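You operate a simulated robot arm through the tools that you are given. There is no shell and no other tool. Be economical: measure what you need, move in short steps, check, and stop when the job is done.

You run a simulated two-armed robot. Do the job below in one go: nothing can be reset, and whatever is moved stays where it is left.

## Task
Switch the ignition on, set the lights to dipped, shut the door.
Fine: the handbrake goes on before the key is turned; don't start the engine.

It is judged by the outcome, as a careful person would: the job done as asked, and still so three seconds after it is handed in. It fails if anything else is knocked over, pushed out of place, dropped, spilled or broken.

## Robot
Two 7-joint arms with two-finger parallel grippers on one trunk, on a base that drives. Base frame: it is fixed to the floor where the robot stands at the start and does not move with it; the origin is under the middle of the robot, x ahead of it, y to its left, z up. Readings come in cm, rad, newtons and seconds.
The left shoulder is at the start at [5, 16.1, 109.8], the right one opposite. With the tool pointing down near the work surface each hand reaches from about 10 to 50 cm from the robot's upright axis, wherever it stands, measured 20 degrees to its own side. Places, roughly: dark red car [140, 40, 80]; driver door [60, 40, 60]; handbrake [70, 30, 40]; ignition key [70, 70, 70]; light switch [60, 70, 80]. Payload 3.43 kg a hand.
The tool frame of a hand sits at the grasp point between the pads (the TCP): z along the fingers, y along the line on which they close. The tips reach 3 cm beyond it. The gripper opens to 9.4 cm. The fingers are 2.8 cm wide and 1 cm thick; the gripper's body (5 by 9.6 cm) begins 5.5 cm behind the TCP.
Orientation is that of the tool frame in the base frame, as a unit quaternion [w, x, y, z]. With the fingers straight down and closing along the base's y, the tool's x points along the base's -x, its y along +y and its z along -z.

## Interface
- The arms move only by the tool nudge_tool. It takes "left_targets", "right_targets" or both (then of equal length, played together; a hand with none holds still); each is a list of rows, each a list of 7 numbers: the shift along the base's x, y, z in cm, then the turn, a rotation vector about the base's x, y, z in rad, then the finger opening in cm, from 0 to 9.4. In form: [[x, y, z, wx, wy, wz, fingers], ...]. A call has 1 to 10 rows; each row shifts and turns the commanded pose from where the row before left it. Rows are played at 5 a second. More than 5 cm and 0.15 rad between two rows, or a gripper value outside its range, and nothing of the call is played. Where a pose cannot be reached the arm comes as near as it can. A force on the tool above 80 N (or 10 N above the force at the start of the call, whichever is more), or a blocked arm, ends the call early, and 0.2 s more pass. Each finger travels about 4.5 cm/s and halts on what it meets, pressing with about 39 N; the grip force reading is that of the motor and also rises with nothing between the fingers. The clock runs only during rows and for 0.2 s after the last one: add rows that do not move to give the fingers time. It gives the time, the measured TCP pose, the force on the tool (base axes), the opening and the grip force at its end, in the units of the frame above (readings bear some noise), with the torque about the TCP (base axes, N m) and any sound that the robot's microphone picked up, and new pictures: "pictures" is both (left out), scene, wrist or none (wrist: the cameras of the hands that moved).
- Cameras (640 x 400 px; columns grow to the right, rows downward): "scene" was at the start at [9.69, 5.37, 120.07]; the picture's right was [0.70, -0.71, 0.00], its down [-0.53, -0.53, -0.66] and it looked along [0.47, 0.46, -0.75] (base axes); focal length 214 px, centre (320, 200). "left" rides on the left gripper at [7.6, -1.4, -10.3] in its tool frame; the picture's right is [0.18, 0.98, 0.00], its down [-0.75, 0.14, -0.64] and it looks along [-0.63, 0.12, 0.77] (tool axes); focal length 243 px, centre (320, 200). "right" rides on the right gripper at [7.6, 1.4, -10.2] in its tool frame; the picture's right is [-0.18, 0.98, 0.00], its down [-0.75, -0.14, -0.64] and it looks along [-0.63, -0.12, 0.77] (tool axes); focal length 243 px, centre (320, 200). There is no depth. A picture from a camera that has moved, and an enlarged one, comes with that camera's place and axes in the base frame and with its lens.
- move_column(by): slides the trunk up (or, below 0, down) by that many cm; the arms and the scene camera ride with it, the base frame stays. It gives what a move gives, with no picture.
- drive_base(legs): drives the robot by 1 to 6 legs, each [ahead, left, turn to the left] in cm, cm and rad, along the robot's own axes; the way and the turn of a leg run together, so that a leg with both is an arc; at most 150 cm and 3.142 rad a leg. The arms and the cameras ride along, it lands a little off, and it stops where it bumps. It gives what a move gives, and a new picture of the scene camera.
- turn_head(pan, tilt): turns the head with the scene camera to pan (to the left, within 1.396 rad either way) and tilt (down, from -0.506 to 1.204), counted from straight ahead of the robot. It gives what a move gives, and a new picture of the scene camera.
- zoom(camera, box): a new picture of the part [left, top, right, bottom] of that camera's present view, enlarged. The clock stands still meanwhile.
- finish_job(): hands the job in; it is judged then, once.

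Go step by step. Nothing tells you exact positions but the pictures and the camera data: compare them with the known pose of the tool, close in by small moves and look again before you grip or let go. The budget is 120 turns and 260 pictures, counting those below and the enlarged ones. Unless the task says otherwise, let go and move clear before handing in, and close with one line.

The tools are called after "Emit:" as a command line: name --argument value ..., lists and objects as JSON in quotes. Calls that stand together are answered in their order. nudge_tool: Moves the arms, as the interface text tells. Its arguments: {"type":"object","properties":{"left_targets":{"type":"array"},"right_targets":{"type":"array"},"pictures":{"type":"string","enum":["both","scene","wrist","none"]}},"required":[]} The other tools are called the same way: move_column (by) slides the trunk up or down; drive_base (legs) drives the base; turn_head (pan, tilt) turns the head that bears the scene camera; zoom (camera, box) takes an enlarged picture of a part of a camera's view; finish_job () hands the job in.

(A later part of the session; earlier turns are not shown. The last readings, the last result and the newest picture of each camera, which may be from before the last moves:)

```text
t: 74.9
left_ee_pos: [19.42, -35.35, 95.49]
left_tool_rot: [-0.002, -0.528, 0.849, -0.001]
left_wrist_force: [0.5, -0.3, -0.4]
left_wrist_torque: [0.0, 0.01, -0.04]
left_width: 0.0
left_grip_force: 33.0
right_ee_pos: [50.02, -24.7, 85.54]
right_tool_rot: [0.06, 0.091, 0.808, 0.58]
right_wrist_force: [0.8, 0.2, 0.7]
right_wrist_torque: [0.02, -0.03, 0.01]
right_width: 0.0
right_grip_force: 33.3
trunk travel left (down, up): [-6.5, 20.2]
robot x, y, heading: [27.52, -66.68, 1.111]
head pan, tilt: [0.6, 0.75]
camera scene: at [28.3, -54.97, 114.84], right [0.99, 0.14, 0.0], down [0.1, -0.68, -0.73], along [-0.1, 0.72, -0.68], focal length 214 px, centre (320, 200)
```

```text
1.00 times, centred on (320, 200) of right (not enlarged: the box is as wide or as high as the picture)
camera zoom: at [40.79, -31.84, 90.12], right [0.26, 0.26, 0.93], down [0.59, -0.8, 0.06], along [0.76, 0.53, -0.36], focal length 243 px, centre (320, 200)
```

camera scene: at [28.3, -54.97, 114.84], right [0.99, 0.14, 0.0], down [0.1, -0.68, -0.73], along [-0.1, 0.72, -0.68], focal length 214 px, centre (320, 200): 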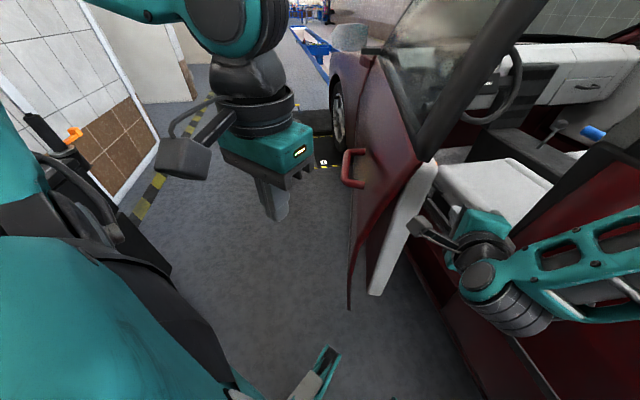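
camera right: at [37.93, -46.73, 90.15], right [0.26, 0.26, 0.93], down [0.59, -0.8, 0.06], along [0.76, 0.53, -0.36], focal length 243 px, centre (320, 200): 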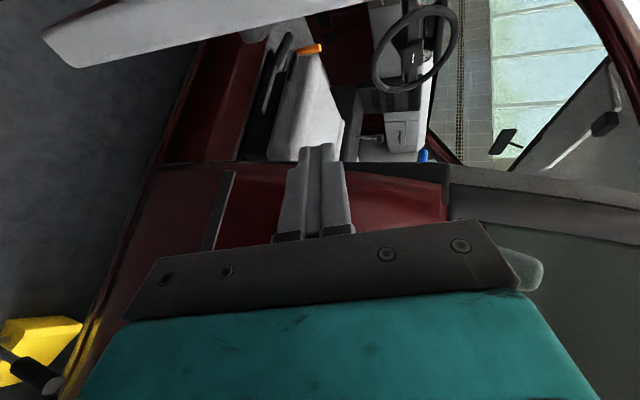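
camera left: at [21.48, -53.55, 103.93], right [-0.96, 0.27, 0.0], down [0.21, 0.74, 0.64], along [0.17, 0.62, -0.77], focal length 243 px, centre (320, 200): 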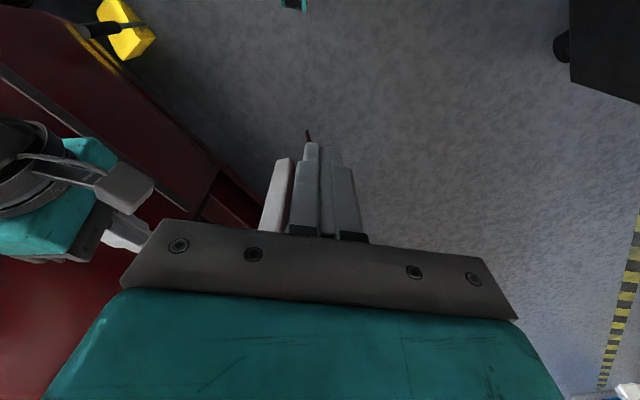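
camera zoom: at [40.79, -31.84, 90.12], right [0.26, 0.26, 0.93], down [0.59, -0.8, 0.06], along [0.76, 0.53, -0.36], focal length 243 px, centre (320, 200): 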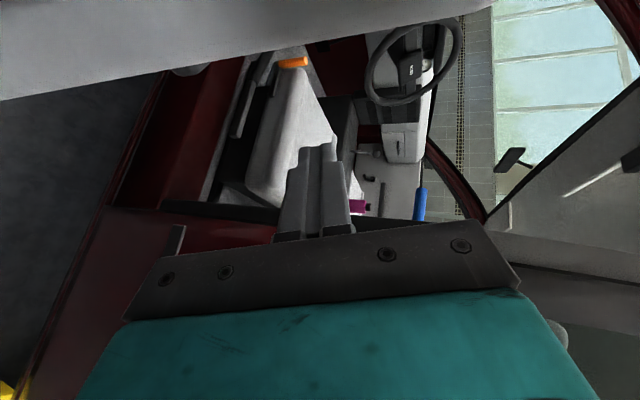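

The wrist camera's bracket sticks out on the door side, so I'll roll the right hand 85° to bring it on top before pushing.

Emit:
nudge_tool --right_targets '[[0, 0, 0, 0.061, 0.123, -0.053, 0], [0, 0, 0, 0.061, 0.123, -0.053, 0], [0, 0, 0, 0.061, 0.123, -0.053, 0], [0, 0, 0, 0.061, 0.123, -0.053, 0], [0, 0, 0, 0.061, 0.123, -0.053, 0], [0, 0, 0, 0.061, 0.123, -0.053, 0], [0, 0, 0, 0.061, 0.123, -0.053, 0], [0, 0, 0, 0.061, 0.123, -0.053, 0], [0, 0, 0, 0.061, 0.123, -0.053, 0], [0, 0, 0, 0.061, 0.123, -0.053, 0]]'

```text
t: 77.1
left_ee_pos: [19.59, -35.47, 95.69]
left_tool_rot: [-0.002, -0.528, 0.849, -0.001]
left_wrist_force: [0.0, 0.3, -0.3]
left_wrist_torque: [0.02, -0.03, 0.01]
left_width: 0.0
left_grip_force: 32.9
right_ee_pos: [50.0, -24.66, 85.48]
right_tool_rot: [-0.294, 0.606, 0.447, 0.588]
right_wrist_force: [0.6, -0.4, -0.6]
right_wrist_torque: [-0.02, 0.0, 0.02]
right_width: 0.0
right_grip_force: 33.2
trunk travel left (down, up): [-6.5, 20.2]
robot x, y, heading: [27.59, -66.25, 1.115]
head pan, tilt: [0.6, 0.75]
camera scene: at [28.3, -55.0, 114.84], right [0.99, 0.14, 0.0], down [0.1, -0.68, -0.73], along [-0.1, 0.72, -0.68], focal length 214 px, centre (320, 200)
camera right: at [46.13, -32.65, 94.51], right [0.89, -0.46, -0.01], down [-0.35, -0.65, -0.67], along [0.3, 0.6, -0.74], focal length 243 px, centre (320, 200)
```

scene: 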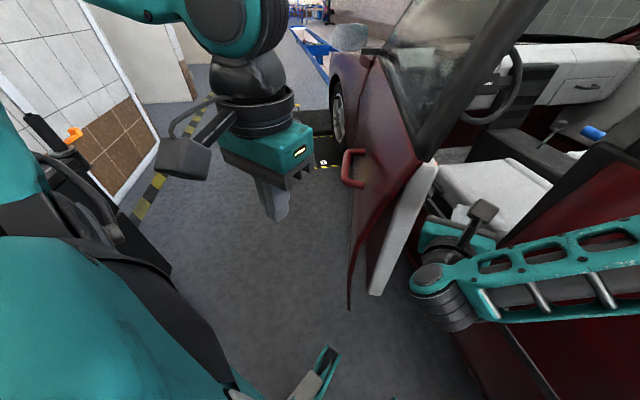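
right: 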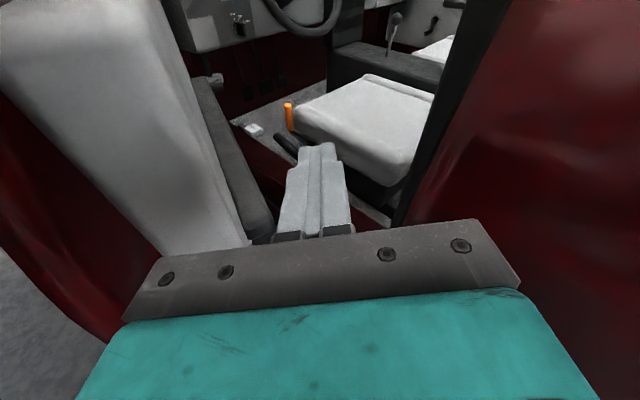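

Clear view into the cabin. I'll drive ahead 8 cm so the right hand is inside the gap, then slide left to push the door open.

Emit:
drive_base --legs '[[9, 2, 0], [-5, 10, 0]]'

```text
t: 78.2
left_ee_pos: [20.91, -29.64, 95.64]
left_tool_rot: [-0.002, -0.528, 0.85, 0.0]
left_wrist_force: [-0.3, -0.5, -0.2]
left_wrist_torque: [0.01, -0.03, -0.02]
left_width: 0.0
left_grip_force: 32.6
right_ee_pos: [51.13, -19.48, 85.53]
right_tool_rot: [-0.296, 0.606, 0.45, 0.585]
right_wrist_force: [0.2, -5.7, 3.7]
right_wrist_torque: [0.08, 0.23, 0.44]
right_width: 0.01
right_grip_force: 32.7
trunk travel left (down, up): [-6.5, 20.2]
robot x, y, heading: [29.19, -60.76, 1.113]
head pan, tilt: [0.6, 0.75]
stopped in leg 1: the force on the tool passed its limit at 119 N (the readings are from after the stop); the commanded pose is now the measured one
camera scene: at [29.74, -49.27, 114.84], right [0.99, 0.14, 0.0], down [0.1, -0.67, -0.73], along [-0.1, 0.72, -0.68], focal length 214 px, centre (320, 200)
```

scene: 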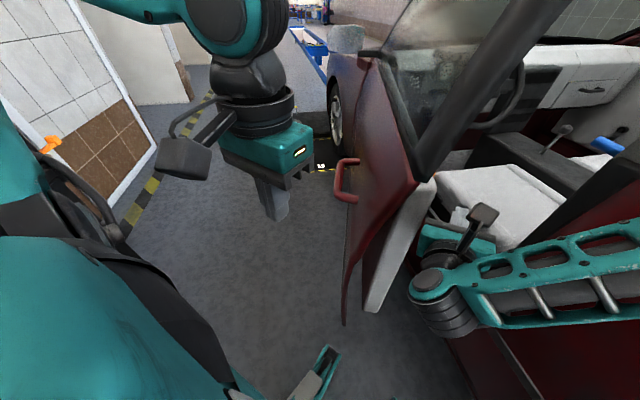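

The fingertips met the armrest's end on the door's inner side. That's a fine contact, so I'll now slide left.

Emit:
drive_base --legs '[[-6, 9, 0]]'

Emit:
zoom --camera "right" --box '[0, 0, 640, 400]'

```text
t: 79.6
left_ee_pos: [10.34, -30.95, 95.64]
left_tool_rot: [-0.001, -0.528, 0.849, -0.001]
left_wrist_force: [-0.8, -0.6, -0.1]
left_wrist_torque: [0.03, 0.01, 0.03]
left_width: 0.03
left_grip_force: 32.6
right_ee_pos: [40.69, -20.72, 85.39]
right_tool_rot: [-0.294, 0.607, 0.45, 0.586]
right_wrist_force: [-0.2, 0.4, -0.5]
right_wrist_torque: [-0.01, -0.05, 0.01]
right_width: 0.0
right_grip_force: 33.2
trunk travel left (down, up): [-6.5, 20.2]
robot x, y, heading: [18.07, -62.46, 1.109]
head pan, tilt: [0.6, 0.75]
camera scene: at [19.13, -50.55, 114.84], right [0.99, 0.14, 0.0], down [0.1, -0.68, -0.73], along [-0.1, 0.72, -0.68], focal length 214 px, centre (320, 200)
```

scene: 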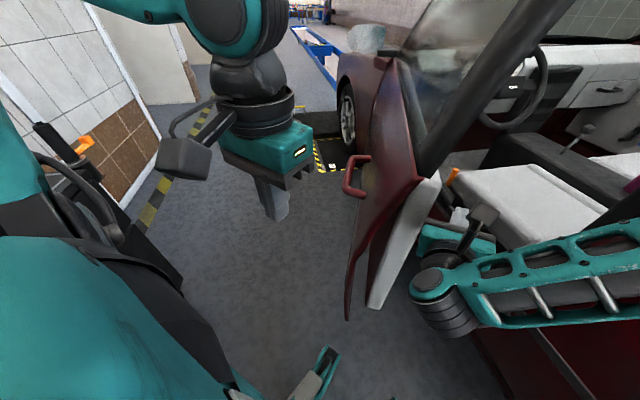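

```text
1.00 times, centred on (320, 200) of right (not enlarged: the box is as wide or as high as the picture)
camera zoom: at [36.82, -28.81, 94.44], right [0.89, -0.45, -0.01], down [-0.34, -0.66, -0.67], along [0.29, 0.6, -0.74], focal length 243 px, centre (320, 200)
```

zoom: 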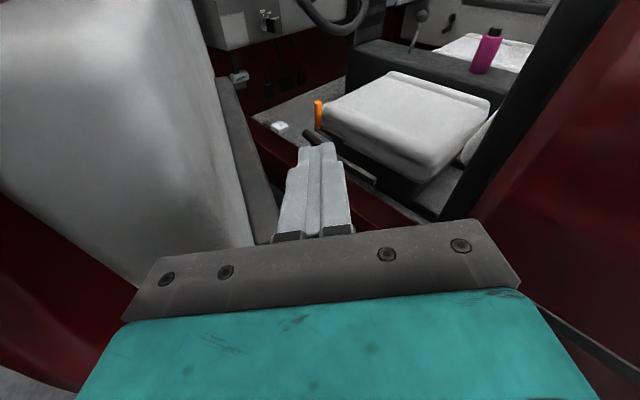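

The door is moving. Turning left now sweeps the hand along the door's arc while keeping clear of the bench.

Emit:
drive_base --legs '[[0, 0, 0.25], [0, 0, 0.25]]'

Emit:
zoom --camera "right" --box '[0, 0, 640, 400]'

```text
t: 80.9
left_ee_pos: [3.54, -33.68, 95.72]
left_tool_rot: [-0.001, -0.619, 0.786, -0.001]
left_wrist_force: [0.5, -0.3, -0.2]
left_wrist_torque: [0.01, -0.02, 0.0]
left_width: 0.02
left_grip_force: 32.7
right_ee_pos: [30.41, -17.5, 85.21]
right_tool_rot: [-0.361, 0.551, 0.521, 0.543]
right_wrist_force: [-1.7, -6.8, 2.8]
right_wrist_torque: [0.03, 0.16, 0.36]
right_width: 0.0
right_grip_force: 32.6
trunk travel left (down, up): [-6.5, 20.2]
robot x, y, heading: [18.23, -62.38, 1.337]
head pan, tilt: [0.6, 0.75]
stopped in leg 1: the robot was blocked; the commanded pose is now the measured one
camera scene: at [16.5, -50.89, 114.85], right [0.93, 0.36, 0.0], down [0.24, -0.64, -0.73], along [-0.26, 0.68, -0.68], focal length 214 px, centre (320, 200)
```

scene: 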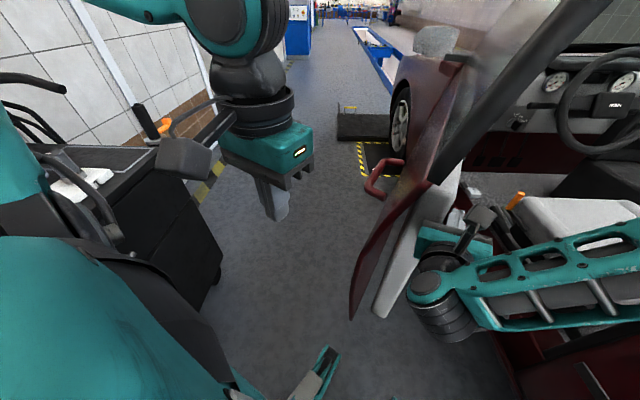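

```text
1.00 times, centred on (320, 200) of right (not enlarged: the box is as wide or as high as the picture)
camera zoom: at [28.64, -26.16, 94.36], right [0.97, -0.22, -0.01], down [-0.18, -0.73, -0.66], along [0.14, 0.65, -0.75], focal length 243 px, centre (320, 200)
```

zoom: 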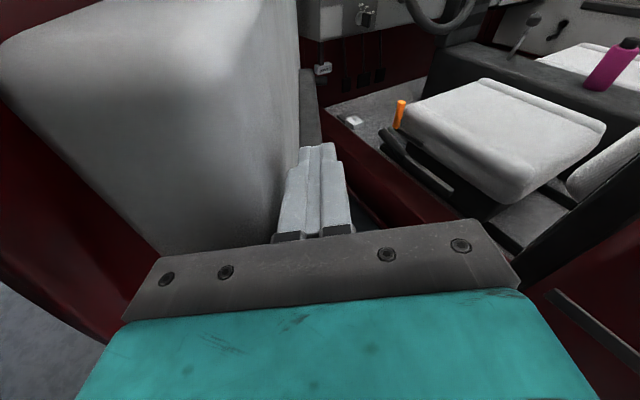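

Blocked, probably the fingertips jammed on the armrest's end. I'll back off a bit while sliding left.

Emit:
drive_base --legs '[[-4, 2, 0], [-1, 8, 0]]'

Emit:
zoom --camera "right" --box '[0, 0, 640, 400]'

```text
t: 82.7
left_ee_pos: [-7.39, -35.97, 95.61]
left_tool_rot: [-0.001, -0.619, 0.785, -0.001]
left_wrist_force: [-0.1, 0.1, -0.4]
left_wrist_torque: [0.0, 0.0, 0.04]
left_width: 0.0
left_grip_force: 32.7
right_ee_pos: [19.63, -20.05, 85.27]
right_tool_rot: [-0.36, 0.551, 0.521, 0.544]
right_wrist_force: [0.2, 0.7, -0.6]
right_wrist_torque: [-0.01, -0.02, -0.04]
right_width: 0.0
right_grip_force: 33.4
trunk travel left (down, up): [-6.5, 20.2]
robot x, y, heading: [7.2, -64.69, 1.334]
head pan, tilt: [0.6, 0.75]
camera scene: at [5.55, -53.28, 114.84], right [0.93, 0.35, 0.0], down [0.24, -0.64, -0.73], along [-0.26, 0.68, -0.68], focal length 214 px, centre (320, 200)
```

scene: 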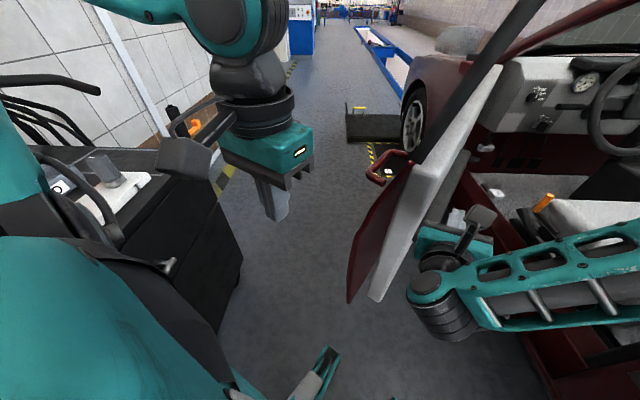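

```text
1.00 times, centred on (320, 200) of right (not enlarged: the box is as wide or as high as the picture)
camera zoom: at [17.76, -28.53, 94.31], right [0.97, -0.23, -0.01], down [-0.18, -0.73, -0.66], along [0.14, 0.65, -0.75], focal length 243 px, centre (320, 200)
```

zoom: 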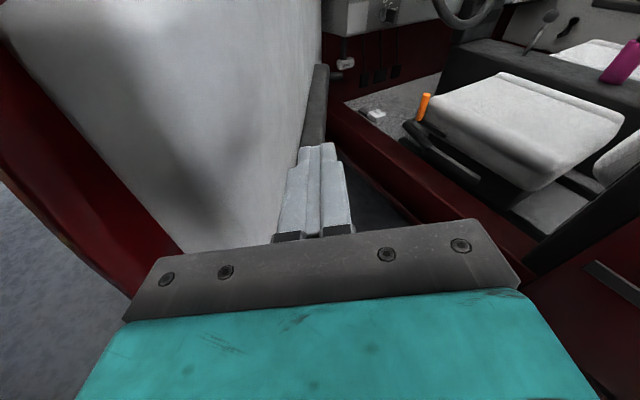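

The door is ~30° open now. Next I'd like to move right, bring the left hand inside the gap and use it for the rest; first a look at the right elbow's clearance.

Emit:
turn_head --pan -0.5 --tilt 0.75

```text
t: 84.1
left_ee_pos: [-7.23, -35.91, 95.61]
left_tool_rot: [-0.003, -0.618, 0.786, -0.001]
left_wrist_force: [0.0, -0.1, -0.3]
left_wrist_torque: [-0.02, -0.01, 0.03]
left_width: 0.01
left_grip_force: 33.0
right_ee_pos: [19.58, -19.98, 85.26]
right_tool_rot: [-0.361, 0.55, 0.522, 0.543]
right_wrist_force: [-0.8, -0.3, 0.1]
right_wrist_torque: [-0.02, 0.06, -0.01]
right_width: 0.01
right_grip_force: 33.3
trunk travel left (down, up): [-6.5, 20.2]
robot x, y, heading: [7.42, -64.81, 1.335]
head pan, tilt: [-0.499, 0.75]
camera scene: at [14.07, -54.89, 114.84], right [0.74, -0.67, 0.0], down [-0.46, -0.51, -0.73], along [0.49, 0.54, -0.68], focal length 214 px, centre (320, 200)
```

scene: 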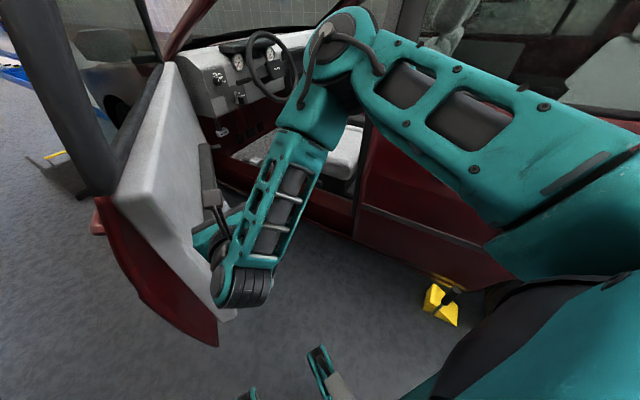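

The right elbow limits moving right while I'm at this heading. I'll push the door further with the right arm itself first.

Emit:
nudge_tool --right_targets '[[-3.5, 0.5, 0, 0, 0, 0, 0], [-3.5, 0.5, 0, 0, 0, 0, 0], [-3.5, 1, 0, 0, 0, 0, 0], [-3.5, 1, 0, 0, 0, 0, 0], [0, 0, 0, 0, 0, 0, 0]]'

```text
t: 85.3
left_ee_pos: [-7.33, -35.96, 95.61]
left_tool_rot: [-0.001, -0.619, 0.785, -0.001]
left_wrist_force: [-0.1, -0.8, 0.5]
left_wrist_torque: [0.01, 0.02, 0.02]
left_width: 0.0
left_grip_force: 33.2
right_ee_pos: [5.49, -17.24, 85.18]
right_tool_rot: [-0.36, 0.551, 0.521, 0.544]
right_wrist_force: [-0.3, 0.5, -0.1]
right_wrist_torque: [-0.02, -0.02, 0.02]
right_width: 0.0
right_grip_force: 32.9
trunk travel left (down, up): [-6.5, 20.2]
robot x, y, heading: [7.33, -64.71, 1.328]
head pan, tilt: [-0.499, 0.75]
camera scene: at [14.07, -54.9, 114.84], right [0.74, -0.67, 0.0], down [-0.46, -0.51, -0.73], along [0.49, 0.54, -0.68], focal length 214 px, centre (320, 200)
camera right: at [3.68, -25.76, 94.35], right [0.97, -0.23, -0.01], down [-0.18, -0.73, -0.66], along [0.14, 0.65, -0.75], focal length 243 px, centre (320, 200)
```

scene: 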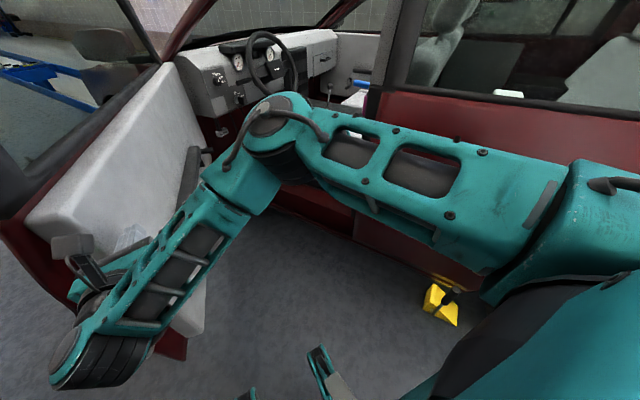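
right: 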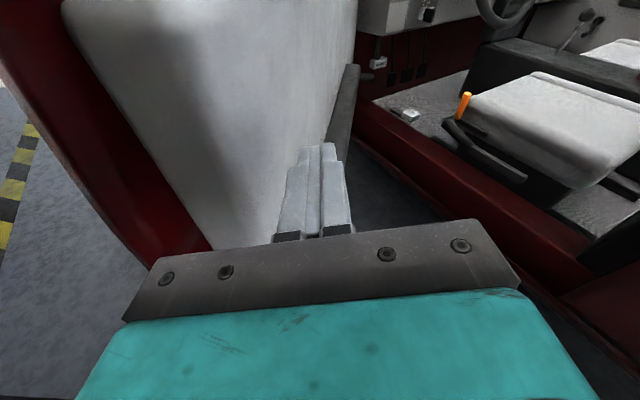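

Working well. I'll keep pushing with the arm.

Emit:
nudge_tool --right_targets '[[-3.5, 1.2, 0, 0, 0, 0, 0], [-3.5, 1.3, 0, 0, 0, 0, 0], [-3.5, 1.5, 0, 0, 0, 0, 0], [-3.5, 1.7, 0, 0, 0, 0, 0], [0, 0, 0, 0, 0, 0, 0]]' --pictures "scene"

```text
t: 86.5
left_ee_pos: [-7.34, -36.02, 95.57]
left_tool_rot: [-0.002, -0.618, 0.786, -0.001]
left_wrist_force: [0.8, -0.3, -0.6]
left_wrist_torque: [-0.02, -0.02, 0.0]
left_width: 0.03
left_grip_force: 33.2
right_ee_pos: [0.96, -13.23, 87.91]
right_tool_rot: [-0.36, 0.551, 0.522, 0.543]
right_wrist_force: [0.3, -0.6, 0.3]
right_wrist_torque: [0.02, 0.01, 0.03]
right_width: 0.0
right_grip_force: 33.2
right hand out of reach, approached as far as the arm can: row 2, 3, 4
trunk travel left (down, up): [-6.5, 20.2]
robot x, y, heading: [7.41, -64.32, 1.328]
head pan, tilt: [-0.499, 0.75]
camera scene: at [14.07, -54.89, 114.84], right [0.74, -0.67, 0.0], down [-0.46, -0.51, -0.73], along [0.49, 0.54, -0.68], focal length 214 px, centre (320, 200)
```

scene: 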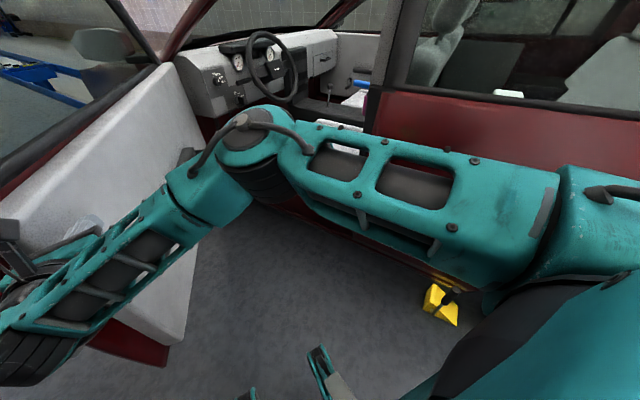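

The arm is at its limit, so I'll add base motion: a left turn with a little forward.

Emit:
drive_base --legs '[[4, -3, 0.15], [5, -3, 0.15]]'

```text
t: 88.1
left_ee_pos: [-8.4, -33.39, 95.5]
left_tool_rot: [0.001, 0.729, -0.684, 0.001]
left_wrist_force: [0.3, 0.2, -0.1]
left_wrist_torque: [-0.04, -0.04, -0.05]
left_width: 0.0
left_grip_force: 33.1
right_ee_pos: [-7.39, -9.06, 87.84]
right_tool_rot: [-0.438, 0.466, 0.599, 0.482]
right_wrist_force: [0.0, 0.0, -0.3]
right_wrist_torque: [-0.01, 0.01, 0.01]
right_width: 0.01
right_grip_force: 32.7
trunk travel left (down, up): [-6.5, 20.2]
robot x, y, heading: [13.74, -56.76, 1.634]
head pan, tilt: [-0.499, 0.75]
camera scene: at [17.5, -44.98, 114.84], right [0.91, -0.42, 0.0], down [-0.29, -0.62, -0.73], along [0.31, 0.66, -0.68], focal length 214 px, centre (320, 200)
```

scene: 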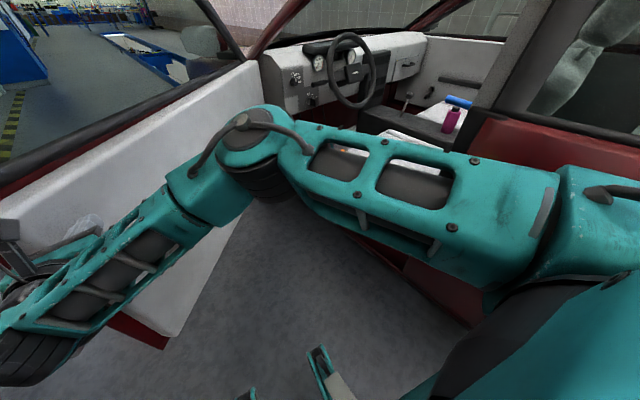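

The door is at ~43° and both hands are on its inner side. I'll drive forward and slightly right, the right hand wedging it open, and lower the left hand to door height.

Emit:
nudge_tool --left_targets '[[0, 0, -4, 0, 0, 0, 0], [0, 0, -4, 0, 0, 0, 0], [0, 0, -4, 0, 0, 0, 0], [0, 0, 0, 0, 0, 0, 0]]' --pictures "none"

Emit:
drive_base --legs '[[8, -3, 0.08], [8, -3, 0.08]]'

Emit:
turn_head --pan 0.5 --tilt 0.75

```text
t: 88.8
left_ee_pos: [-8.26, -31.3, 88.06]
left_tool_rot: [0.008, 0.727, -0.686, 0.003]
left_wrist_force: [-8.0, -5.7, 7.6]
left_wrist_torque: [0.44, -0.73, -0.02]
left_width: 0.0
left_grip_force: 33.1
left hand out of reach, approached as far as the arm can: row 1, 2
right_ee_pos: [-6.22, -7.78, 87.35]
right_tool_rot: [-0.429, 0.468, 0.593, 0.496]
right_wrist_force: [-0.4, 0.7, 0.1]
right_wrist_torque: [0.0, -0.03, -0.03]
right_width: 0.0
right_grip_force: 33.3
trunk travel left (down, up): [-6.5, 20.2]
robot x, y, heading: [13.97, -56.15, 1.634]
head pan, tilt: [-0.499, 0.75]
stopped in row 3 (left hand): the force on the tool passed its limit at 109 N (the readings are from after the stop); the commanded pose is now the measured one
```

```text
t: 90.6
left_ee_pos: [-8.59, -18.58, 88.16]
left_tool_rot: [0.006, 0.781, -0.625, 0.004]
left_wrist_force: [-6.0, -18.8, 21.0]
left_wrist_torque: [1.8, -1.2, -0.56]
left_width: 0.0
left_grip_force: 33.2
right_ee_pos: [-10.23, 4.91, 87.26]
right_tool_rot: [-0.467, 0.417, 0.63, 0.458]
right_wrist_force: [-0.1, 0.0, 0.7]
right_wrist_torque: [0.04, 0.03, 0.02]
right_width: 0.02
right_grip_force: 33.2
trunk travel left (down, up): [-6.5, 20.2]
robot x, y, heading: [17.4, -39.93, 1.794]
head pan, tilt: [-0.499, 0.75]
camera scene: at [19.16, -27.95, 114.84], right [0.96, -0.27, 0.0], down [-0.18, -0.66, -0.73], along [0.2, 0.7, -0.68], focal length 214 px, centre (320, 200)
```

scene: 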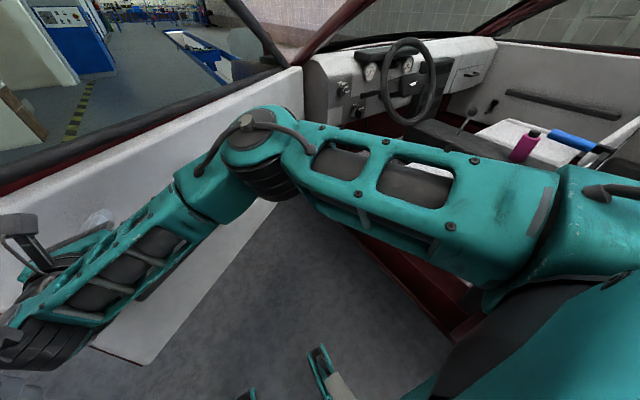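

```text
t: 91.9
left_ee_pos: [-8.48, -18.62, 88.03]
left_tool_rot: [0.007, 0.781, -0.624, 0.004]
left_wrist_force: [-1.7, -4.4, 7.0]
left_wrist_torque: [0.53, -0.32, -0.14]
left_width: 0.0
left_grip_force: 33.2
right_ee_pos: [-10.03, 4.91, 87.39]
right_tool_rot: [-0.467, 0.418, 0.63, 0.459]
right_wrist_force: [0.2, -0.5, 0.8]
right_wrist_torque: [0.01, 0.0, -0.01]
right_width: 0.0
right_grip_force: 32.7
trunk travel left (down, up): [-6.5, 20.2]
robot x, y, heading: [17.64, -39.63, 1.798]
head pan, tilt: [0.499, 0.75]
camera scene: at [11.44, -29.75, 114.84], right [0.75, 0.66, 0.0], down [0.45, -0.51, -0.73], along [-0.48, 0.55, -0.68], focal length 214 px, centre (320, 200)
```

scene: 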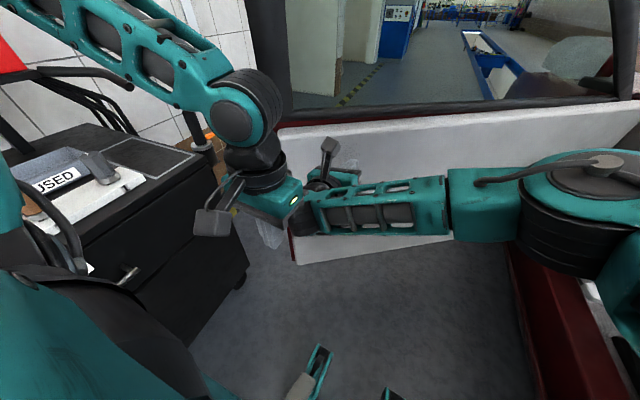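

The left hand is touching the right wrist, so I'll move it back and up; the door is about 49° open. Then a bit more forward push.

Emit:
nudge_tool --left_targets '[[0, -3, 1, 0, 0, 0, 0], [0, -3, 2, 0, 0, 0, 0], [0, -3, 3, 0, 0, 0, 0], [0, -2, 2, 0, 0, 0, 0], [0, 0, 0, 0, 0, 0, 0]]' --pictures "none"

Emit:
drive_base --legs '[[7, -3, 0.08], [7, -3, 0.08]]'

```text
t: 93.1
left_ee_pos: [-9.66, -23.0, 98.32]
left_tool_rot: [0.007, 0.78, -0.626, 0.007]
left_wrist_force: [-0.4, -0.5, 0.4]
left_wrist_torque: [0.0, -0.02, -0.01]
left_width: 0.0
left_grip_force: 32.4
left hand out of reach, approached as far as the arm can: row 1, 2, 3, 4
right_ee_pos: [-10.18, 4.79, 87.41]
right_tool_rot: [-0.467, 0.417, 0.63, 0.458]
right_wrist_force: [0.0, 0.7, -0.2]
right_wrist_torque: [0.0, 0.0, -0.03]
right_width: 0.0
right_grip_force: 32.7
trunk travel left (down, up): [-6.5, 20.2]
robot x, y, heading: [17.84, -39.54, 1.795]
head pan, tilt: [0.499, 0.75]
```

```text
t: 94.8
left_ee_pos: [-10.44, -12.23, 98.33]
left_tool_rot: [0.007, 0.828, -0.561, 0.006]
left_wrist_force: [0.5, -0.2, 0.2]
left_wrist_torque: [-0.05, -0.02, 0.0]
left_width: 0.02
left_grip_force: 33.5
right_ee_pos: [-15.45, 15.0, 87.33]
right_tool_rot: [-0.503, 0.366, 0.661, 0.419]
right_wrist_force: [-0.1, 0.8, 0.0]
right_wrist_torque: [-0.06, -0.02, -0.02]
right_width: 0.0
right_grip_force: 33.0
trunk travel left (down, up): [-6.5, 20.2]
robot x, y, heading: [18.75, -24.07, 1.959]
head pan, tilt: [0.499, 0.75]
camera scene: at [11.43, -15.68, 114.84], right [0.63, 0.77, 0.0], down [0.53, -0.43, -0.73], along [-0.57, 0.46, -0.68], focal length 214 px, centre (320, 200)
```

scene: 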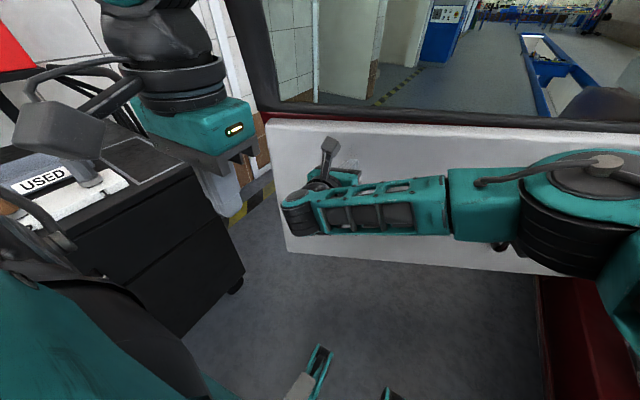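

About 55° open. One more push, then I'll withdraw the right hand.

Emit:
drive_base --legs '[[7, -3, 0.1]]'

Emit:
nudge_tool --right_targets '[[4.5, 0, 0, 0, 0, 0, 0], [4.5, -1, 0, 0, 0, 0, 0], [4.5, -1, 0, 0, 0, 0, 0], [4.5, -1, 0, 0, 0, 0, 0], [4.5, -1, 0, 0, 0, 0, 0], [0, 0, 0, 0, 0, 0, 0]]' --pictures "scene"

```text
t: 95.8
left_ee_pos: [-11.81, -7.8, 98.28]
left_tool_rot: [0.008, 0.854, -0.52, 0.005]
left_wrist_force: [-0.2, 0.8, -0.2]
left_wrist_torque: [-0.01, 0.03, 0.02]
left_width: 0.0
left_grip_force: 33.2
right_ee_pos: [-19.47, 18.77, 87.42]
right_tool_rot: [-0.523, 0.332, 0.679, 0.394]
right_wrist_force: [0.2, -0.1, -0.6]
right_wrist_torque: [-0.03, 0.0, 0.0]
right_width: 0.0
right_grip_force: 33.0
trunk travel left (down, up): [-6.5, 20.2]
robot x, y, heading: [18.93, -16.59, 2.056]
head pan, tilt: [0.499, 0.75]
camera scene: at [10.33, -8.98, 114.84], right [0.55, 0.83, 0.0], down [0.57, -0.38, -0.73], along [-0.61, 0.4, -0.68], focal length 214 px, centre (320, 200)
```

scene: 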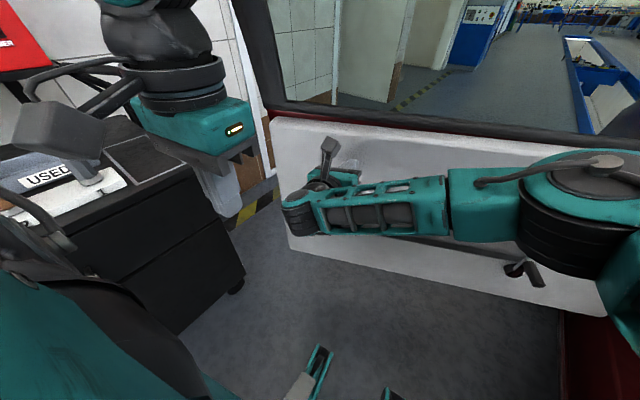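

```text
t: 97.2
left_ee_pos: [-11.75, -7.85, 98.37]
left_tool_rot: [0.006, 0.855, -0.519, 0.006]
left_wrist_force: [0.3, -0.1, -0.6]
left_wrist_torque: [0.02, -0.04, 0.03]
left_width: 0.01
left_grip_force: 33.0
right_ee_pos: [3.1, 14.93, 87.39]
right_tool_rot: [-0.523, 0.332, 0.679, 0.395]
right_wrist_force: [-0.1, -0.2, 0.4]
right_wrist_torque: [0.05, 0.01, -0.01]
right_width: 0.02
right_grip_force: 33.0
trunk travel left (down, up): [-6.5, 20.2]
robot x, y, heading: [19.14, -16.85, 2.055]
head pan, tilt: [0.499, 0.75]
camera scene: at [10.34, -9.0, 114.84], right [0.55, 0.83, 0.0], down [0.57, -0.38, -0.73], along [-0.61, 0.4, -0.68], focal length 214 px, centre (320, 200)
```

scene: 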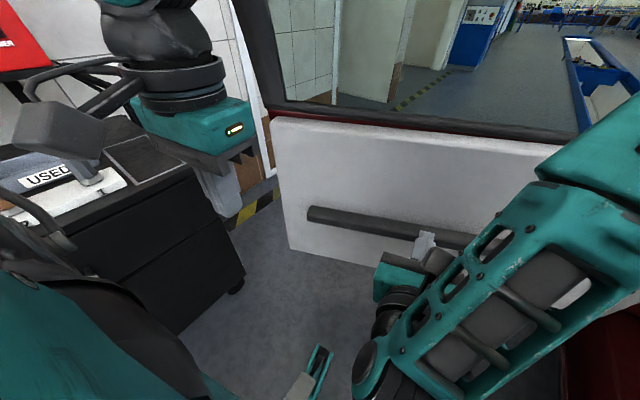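

Now I'll turn right to face the opening in steps, moving a bit forward along the car.

Emit:
drive_base --legs '[[0, 0, -0.75], [6, 0, 0], [0, 0, -0.5]]'

Emit:
turn_head --pan 0.0 --tilt 0.75

```text
t: 101.6
left_ee_pos: [19.43, 20.86, 98.41]
left_tool_rot: [-0.009, -0.391, 0.92, -0.002]
left_wrist_force: [0.2, 0.6, 0.3]
left_wrist_torque: [-0.01, -0.01, 0.02]
left_width: 0.01
left_grip_force: 32.6
right_ee_pos: [45.7, 13.92, 87.36]
right_tool_rot: [-0.195, 0.666, 0.357, 0.625]
right_wrist_force: [0.4, -0.1, 0.7]
right_wrist_torque: [0.0, -0.03, -0.01]
right_width: 0.01
right_grip_force: 32.9
trunk travel left (down, up): [-6.5, 20.2]
robot x, y, heading: [20.26, -11.42, 0.81]
head pan, tilt: [0.499, 0.75]
camera scene: at [25.6, -0.4, 114.84], right [0.97, -0.26, 0.0], down [-0.18, -0.66, -0.73], along [0.19, 0.71, -0.68], focal length 214 px, centre (320, 200)
```

scene: 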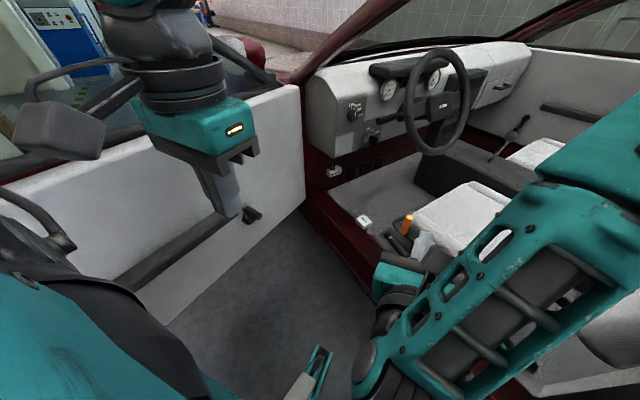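

```text
t: 102.5
left_ee_pos: [19.59, 20.86, 98.32]
left_tool_rot: [-0.009, -0.392, 0.92, 0.0]
left_wrist_force: [0.4, -0.2, 1.0]
left_wrist_torque: [-0.02, 0.01, 0.0]
left_width: 0.0
left_grip_force: 32.6
right_ee_pos: [45.7, 13.99, 87.3]
right_tool_rot: [-0.195, 0.666, 0.358, 0.625]
right_wrist_force: [0.1, 0.1, 0.5]
right_wrist_torque: [0.02, -0.02, 0.04]
right_width: 0.0
right_grip_force: 33.2
trunk travel left (down, up): [-6.5, 20.2]
robot x, y, heading: [20.59, -11.04, 0.809]
head pan, tilt: [0.0, 0.75]
camera scene: at [29.16, -2.4, 114.84], right [0.73, -0.69, 0.0], down [-0.47, -0.49, -0.73], along [0.5, 0.53, -0.68], focal length 214 px, centre (320, 200)
```

scene: 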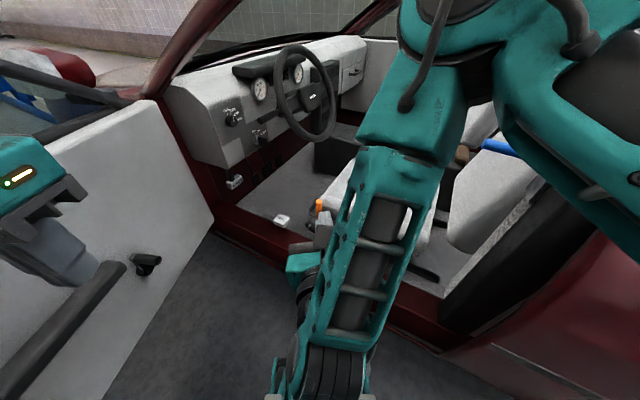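

Now the dash and cabin are visible. I'll zoom in on the dash and on the handbrake.

Emit:
zoom --camera "scene" --box '[180, 30, 370, 150]'

Emit:
zoom --camera "scene" --box '[210, 150, 450, 300]'

Emit:
zoom --camera "right" --box '[0, 0, 640, 400]'

```text
3.33 times, centred on (275, 90) of scene
camera zoom: at [29.16, -2.4, 114.84], right [0.73, -0.69, 0.0], down [-0.47, -0.49, -0.73], along [0.5, 0.53, -0.68], focal length 715 px, centre (470, 567)
```

zoom: 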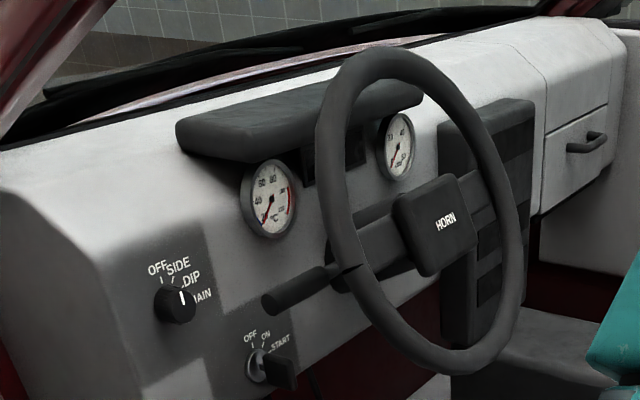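

```text
2.67 times, centred on (330, 225) of scene
camera zoom: at [29.16, -2.4, 114.84], right [0.73, -0.69, 0.0], down [-0.47, -0.49, -0.73], along [0.5, 0.53, -0.68], focal length 572 px, centre (293, 133)
```

zoom: 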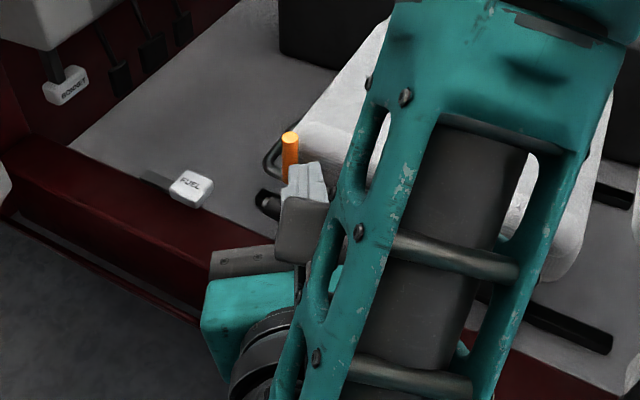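

```text
1.00 times, centred on (320, 200) of right (not enlarged: the box is as wide or as high as the picture)
camera zoom: at [39.42, 7.73, 96.33], right [0.71, -0.7, 0.0], down [-0.52, -0.53, -0.67], along [0.47, 0.47, -0.74], focal length 243 px, centre (320, 200)
```

zoom: 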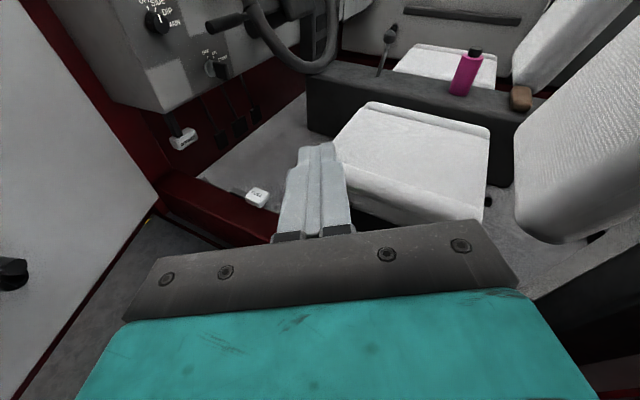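

The light switch (OFF/SIDE/DIP/MAIN), the key (OFF/ON/START), and decoys (fuel and bonnet levers) are visible. I'll move the right arm aside to see the handbrake clearly.

Emit:
nudge_tool --right_targets '[[-3, -4, 2, 0, 0, 0, 0], [-3, -4, 0, 0, 0, 0, 0], [-3, -4, 0, 0, 0, 0, 2], [0, 0, 0, 0, 0, 0, 2]]'

Emit:
zoom --camera "right" --box '[180, 20, 420, 170]'

```text
refused: row 1 steps farther than a row can; nothing moved
```

```text
2.67 times, centred on (300, 95) of right
camera zoom: at [39.42, 7.73, 96.33], right [0.71, -0.7, 0.0], down [-0.52, -0.53, -0.67], along [0.47, 0.47, -0.74], focal length 647 px, centre (373, 480)
```

zoom: 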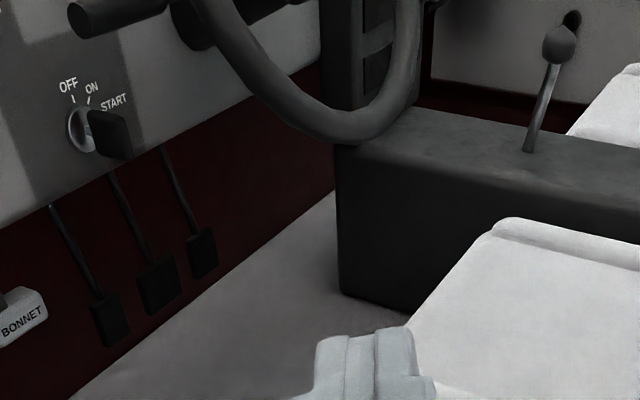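

Emit:
nudge_tool --right_targets '[[-3, -3.5, 1, 0, 0, 0, 0], [-3, -3.5, 1, 0, 0, 0, 0], [-3, -3.5, 0, 0, 0, 0, 2], [-2, -3.5, 0, 0, 0, 0, 2], [0, 0, 0, 0, 0, 0, 2]]'

Emit:
zoom --camera "right" --box '[200, 20, 440, 170]'

Emit:
zoom --camera "scene" --box '[240, 160, 440, 285]'

```text
t: 103.5
left_ee_pos: [19.32, 20.92, 98.29]
left_tool_rot: [-0.009, -0.391, 0.92, -0.001]
left_wrist_force: [0.7, 0.1, -0.7]
left_wrist_torque: [0.05, -0.03, 0.02]
left_width: 0.03
left_grip_force: 32.8
right_ee_pos: [46.62, 7.23, 95.47]
right_tool_rot: [-0.112, 0.652, 0.325, 0.676]
right_wrist_force: [0.2, -0.2, -0.3]
right_wrist_torque: [0.01, 0.01, 0.0]
right_width: 2.0
right_grip_force: 0.0
right hand out of reach, approached as far as the arm can: row 1, 2, 3, 4
trunk travel left (down, up): [-6.5, 20.2]
robot x, y, heading: [20.79, -11.12, 0.812]
head pan, tilt: [0.0, 0.75]
stopped in row 5 (right hand): the arm was blocked; the commanded pose is now the measured one
camera scene: at [29.14, -2.42, 114.84], right [0.73, -0.69, 0.0], down [-0.47, -0.49, -0.73], along [0.5, 0.53, -0.68], focal length 214 px, centre (320, 200)
camera right: at [38.32, 2.38, 103.69], right [0.59, -0.8, 0.11], down [-0.51, -0.47, -0.72], along [0.63, 0.37, -0.68], focal length 243 px, centre (320, 200)
```

scene: 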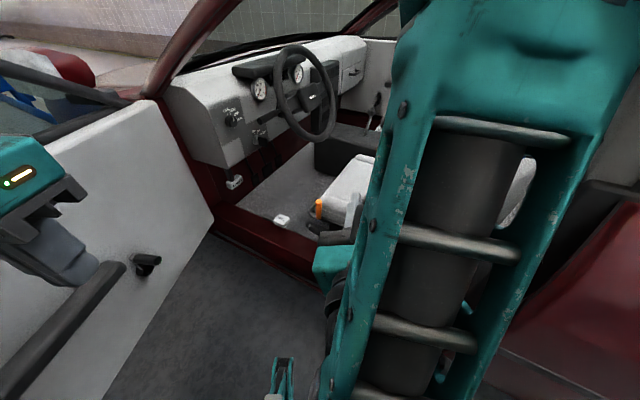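
right: 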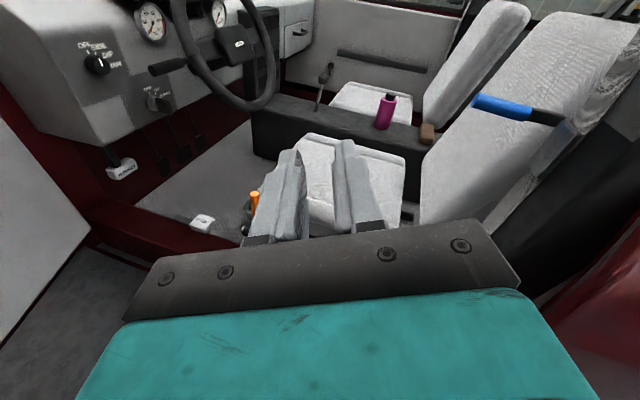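

```text
2.67 times, centred on (320, 95) of right
camera zoom: at [38.32, 2.38, 103.69], right [0.59, -0.8, 0.11], down [-0.51, -0.47, -0.72], along [0.63, 0.37, -0.68], focal length 647 px, centre (320, 480)
```

zoom: 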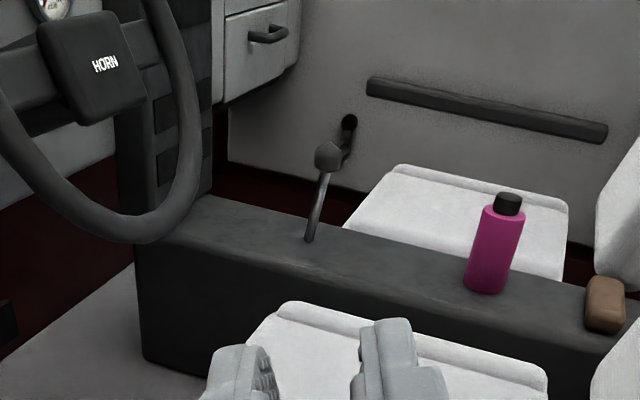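

```text
3.20 times, centred on (340, 222) of scene
camera zoom: at [29.14, -2.42, 114.84], right [0.73, -0.69, 0.0], down [-0.47, -0.49, -0.73], along [0.5, 0.53, -0.68], focal length 686 px, centre (256, 128)
```

zoom: 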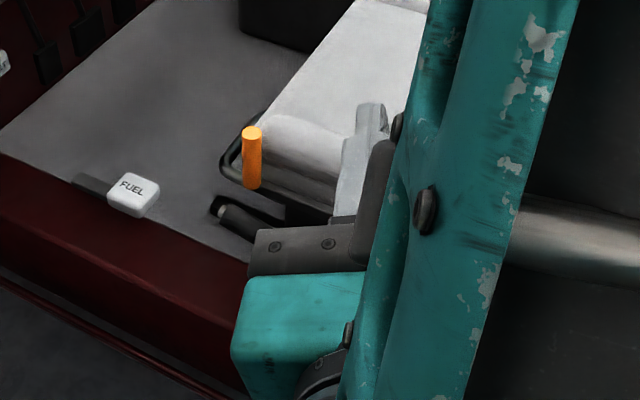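

The handbrake is the black lever lying low beside the seat (its tip near [68, 48, 40]); the orange piece is the seat slider. The right elbow is cramped near the B-pillar, so I'll move the base left along the car, then turn right.

Emit:
drive_base --legs '[[8, 16, 0], [0, 0, -0.25]]'

Emit:
turn_head --pan 0.1 --tilt 0.85

```text
t: 104.3
left_ee_pos: [19.61, 20.93, 98.44]
left_tool_rot: [-0.008, -0.392, 0.92, -0.002]
left_wrist_force: [-0.9, -0.8, 0.9]
left_wrist_torque: [-0.01, -0.01, -0.01]
left_width: 0.0
left_grip_force: 33.4
right_ee_pos: [46.65, 7.32, 95.39]
right_tool_rot: [-0.113, 0.652, 0.325, 0.675]
right_wrist_force: [0.1, -0.5, 0.2]
right_wrist_torque: [0.01, -0.03, -0.01]
right_width: 2.0
right_grip_force: 0.3
trunk travel left (down, up): [-6.5, 20.2]
robot x, y, heading: [20.66, -10.95, 0.81]
head pan, tilt: [0.0, 0.75]
stopped in leg 1: the robot was blocked; the commanded pose is now the measured one
camera scene: at [29.21, -2.41, 114.86], right [0.73, -0.69, 0.0], down [-0.47, -0.49, -0.73], along [0.5, 0.53, -0.68], focal length 214 px, centre (320, 200)
```

scene: 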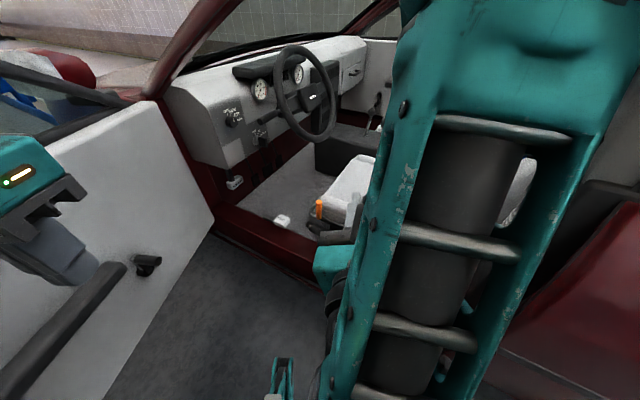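

```text
t: 104.9
left_ee_pos: [19.45, 20.94, 98.35]
left_tool_rot: [-0.008, -0.392, 0.92, -0.002]
left_wrist_force: [0.1, 0.4, -0.8]
left_wrist_torque: [-0.01, 0.0, -0.02]
left_width: 0.01
left_grip_force: 32.6
right_ee_pos: [46.61, 7.29, 95.41]
right_tool_rot: [-0.113, 0.652, 0.325, 0.675]
right_wrist_force: [-0.6, 0.1, 0.5]
right_wrist_torque: [-0.01, 0.02, 0.0]
right_width: 2.01
right_grip_force: 0.0
trunk travel left (down, up): [-6.5, 20.2]
robot x, y, heading: [20.68, -10.97, 0.808]
head pan, tilt: [0.099, 0.85]
camera scene: at [28.3, -2.24, 114.05], right [0.79, -0.61, 0.0], down [-0.46, -0.59, -0.66], along [0.4, 0.52, -0.75], focal length 214 px, centre (320, 200)
```

scene: 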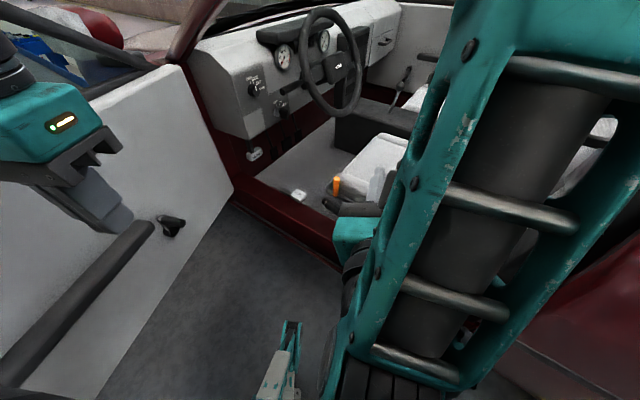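

Something is in contact, probably the right elbow against the car. I'll move the right hand back to its previous free pose and look right.

Emit:
nudge_tool --right_targets '[[0, 2, -3, 0, 0, 0, 2], [0, 2, -3, 0, 0, 0, 2], [0, 3, -3, 0, 0, 0, 2], [0, 0, 0, 0, 0, 0, 2]]' --pictures "none"

Emit:
turn_head --pan -0.7 --tilt 0.4

```text
t: 105.9
left_ee_pos: [19.42, 20.89, 98.48]
left_tool_rot: [-0.008, -0.391, 0.92, -0.001]
left_wrist_force: [0.0, 0.1, 0.6]
left_wrist_torque: [0.0, 0.0, 0.0]
left_width: 0.0
left_grip_force: 33.0
right_ee_pos: [48.0, 15.07, 87.39]
right_tool_rot: [-0.113, 0.653, 0.326, 0.674]
right_wrist_force: [-0.3, 0.0, -0.6]
right_wrist_torque: [-0.03, -0.03, -0.02]
right_width: 1.99
right_grip_force: 0.0
right hand out of reach, approached as far as the arm can: row 1, 2, 3
trunk travel left (down, up): [-6.5, 20.2]
robot x, y, heading: [20.66, -10.78, 0.81]
head pan, tilt: [0.099, 0.85]
```

```text
t: 107.1
left_ee_pos: [19.47, 20.96, 98.37]
left_tool_rot: [-0.009, -0.391, 0.92, -0.001]
left_wrist_force: [-0.7, 0.0, 0.8]
left_wrist_torque: [-0.01, -0.03, 0.01]
left_width: 0.02
left_grip_force: 33.1
right_ee_pos: [47.98, 15.01, 87.6]
right_tool_rot: [-0.113, 0.654, 0.324, 0.674]
right_wrist_force: [0.5, 0.2, -0.9]
right_wrist_torque: [0.03, 0.04, 0.0]
right_width: 2.0
right_grip_force: 0.0
trunk travel left (down, up): [-6.5, 20.2]
robot x, y, heading: [20.21, -10.75, 0.814]
head pan, tilt: [-0.7, 0.4]
camera scene: at [32.73, -7.39, 117.94], right [0.11, -0.99, 0.0], down [-0.39, -0.04, -0.92], along [0.91, 0.1, -0.39], focal length 214 px, centre (320, 200)
```

scene: 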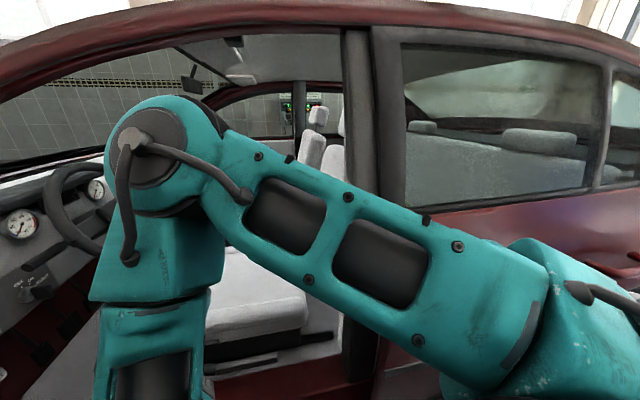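

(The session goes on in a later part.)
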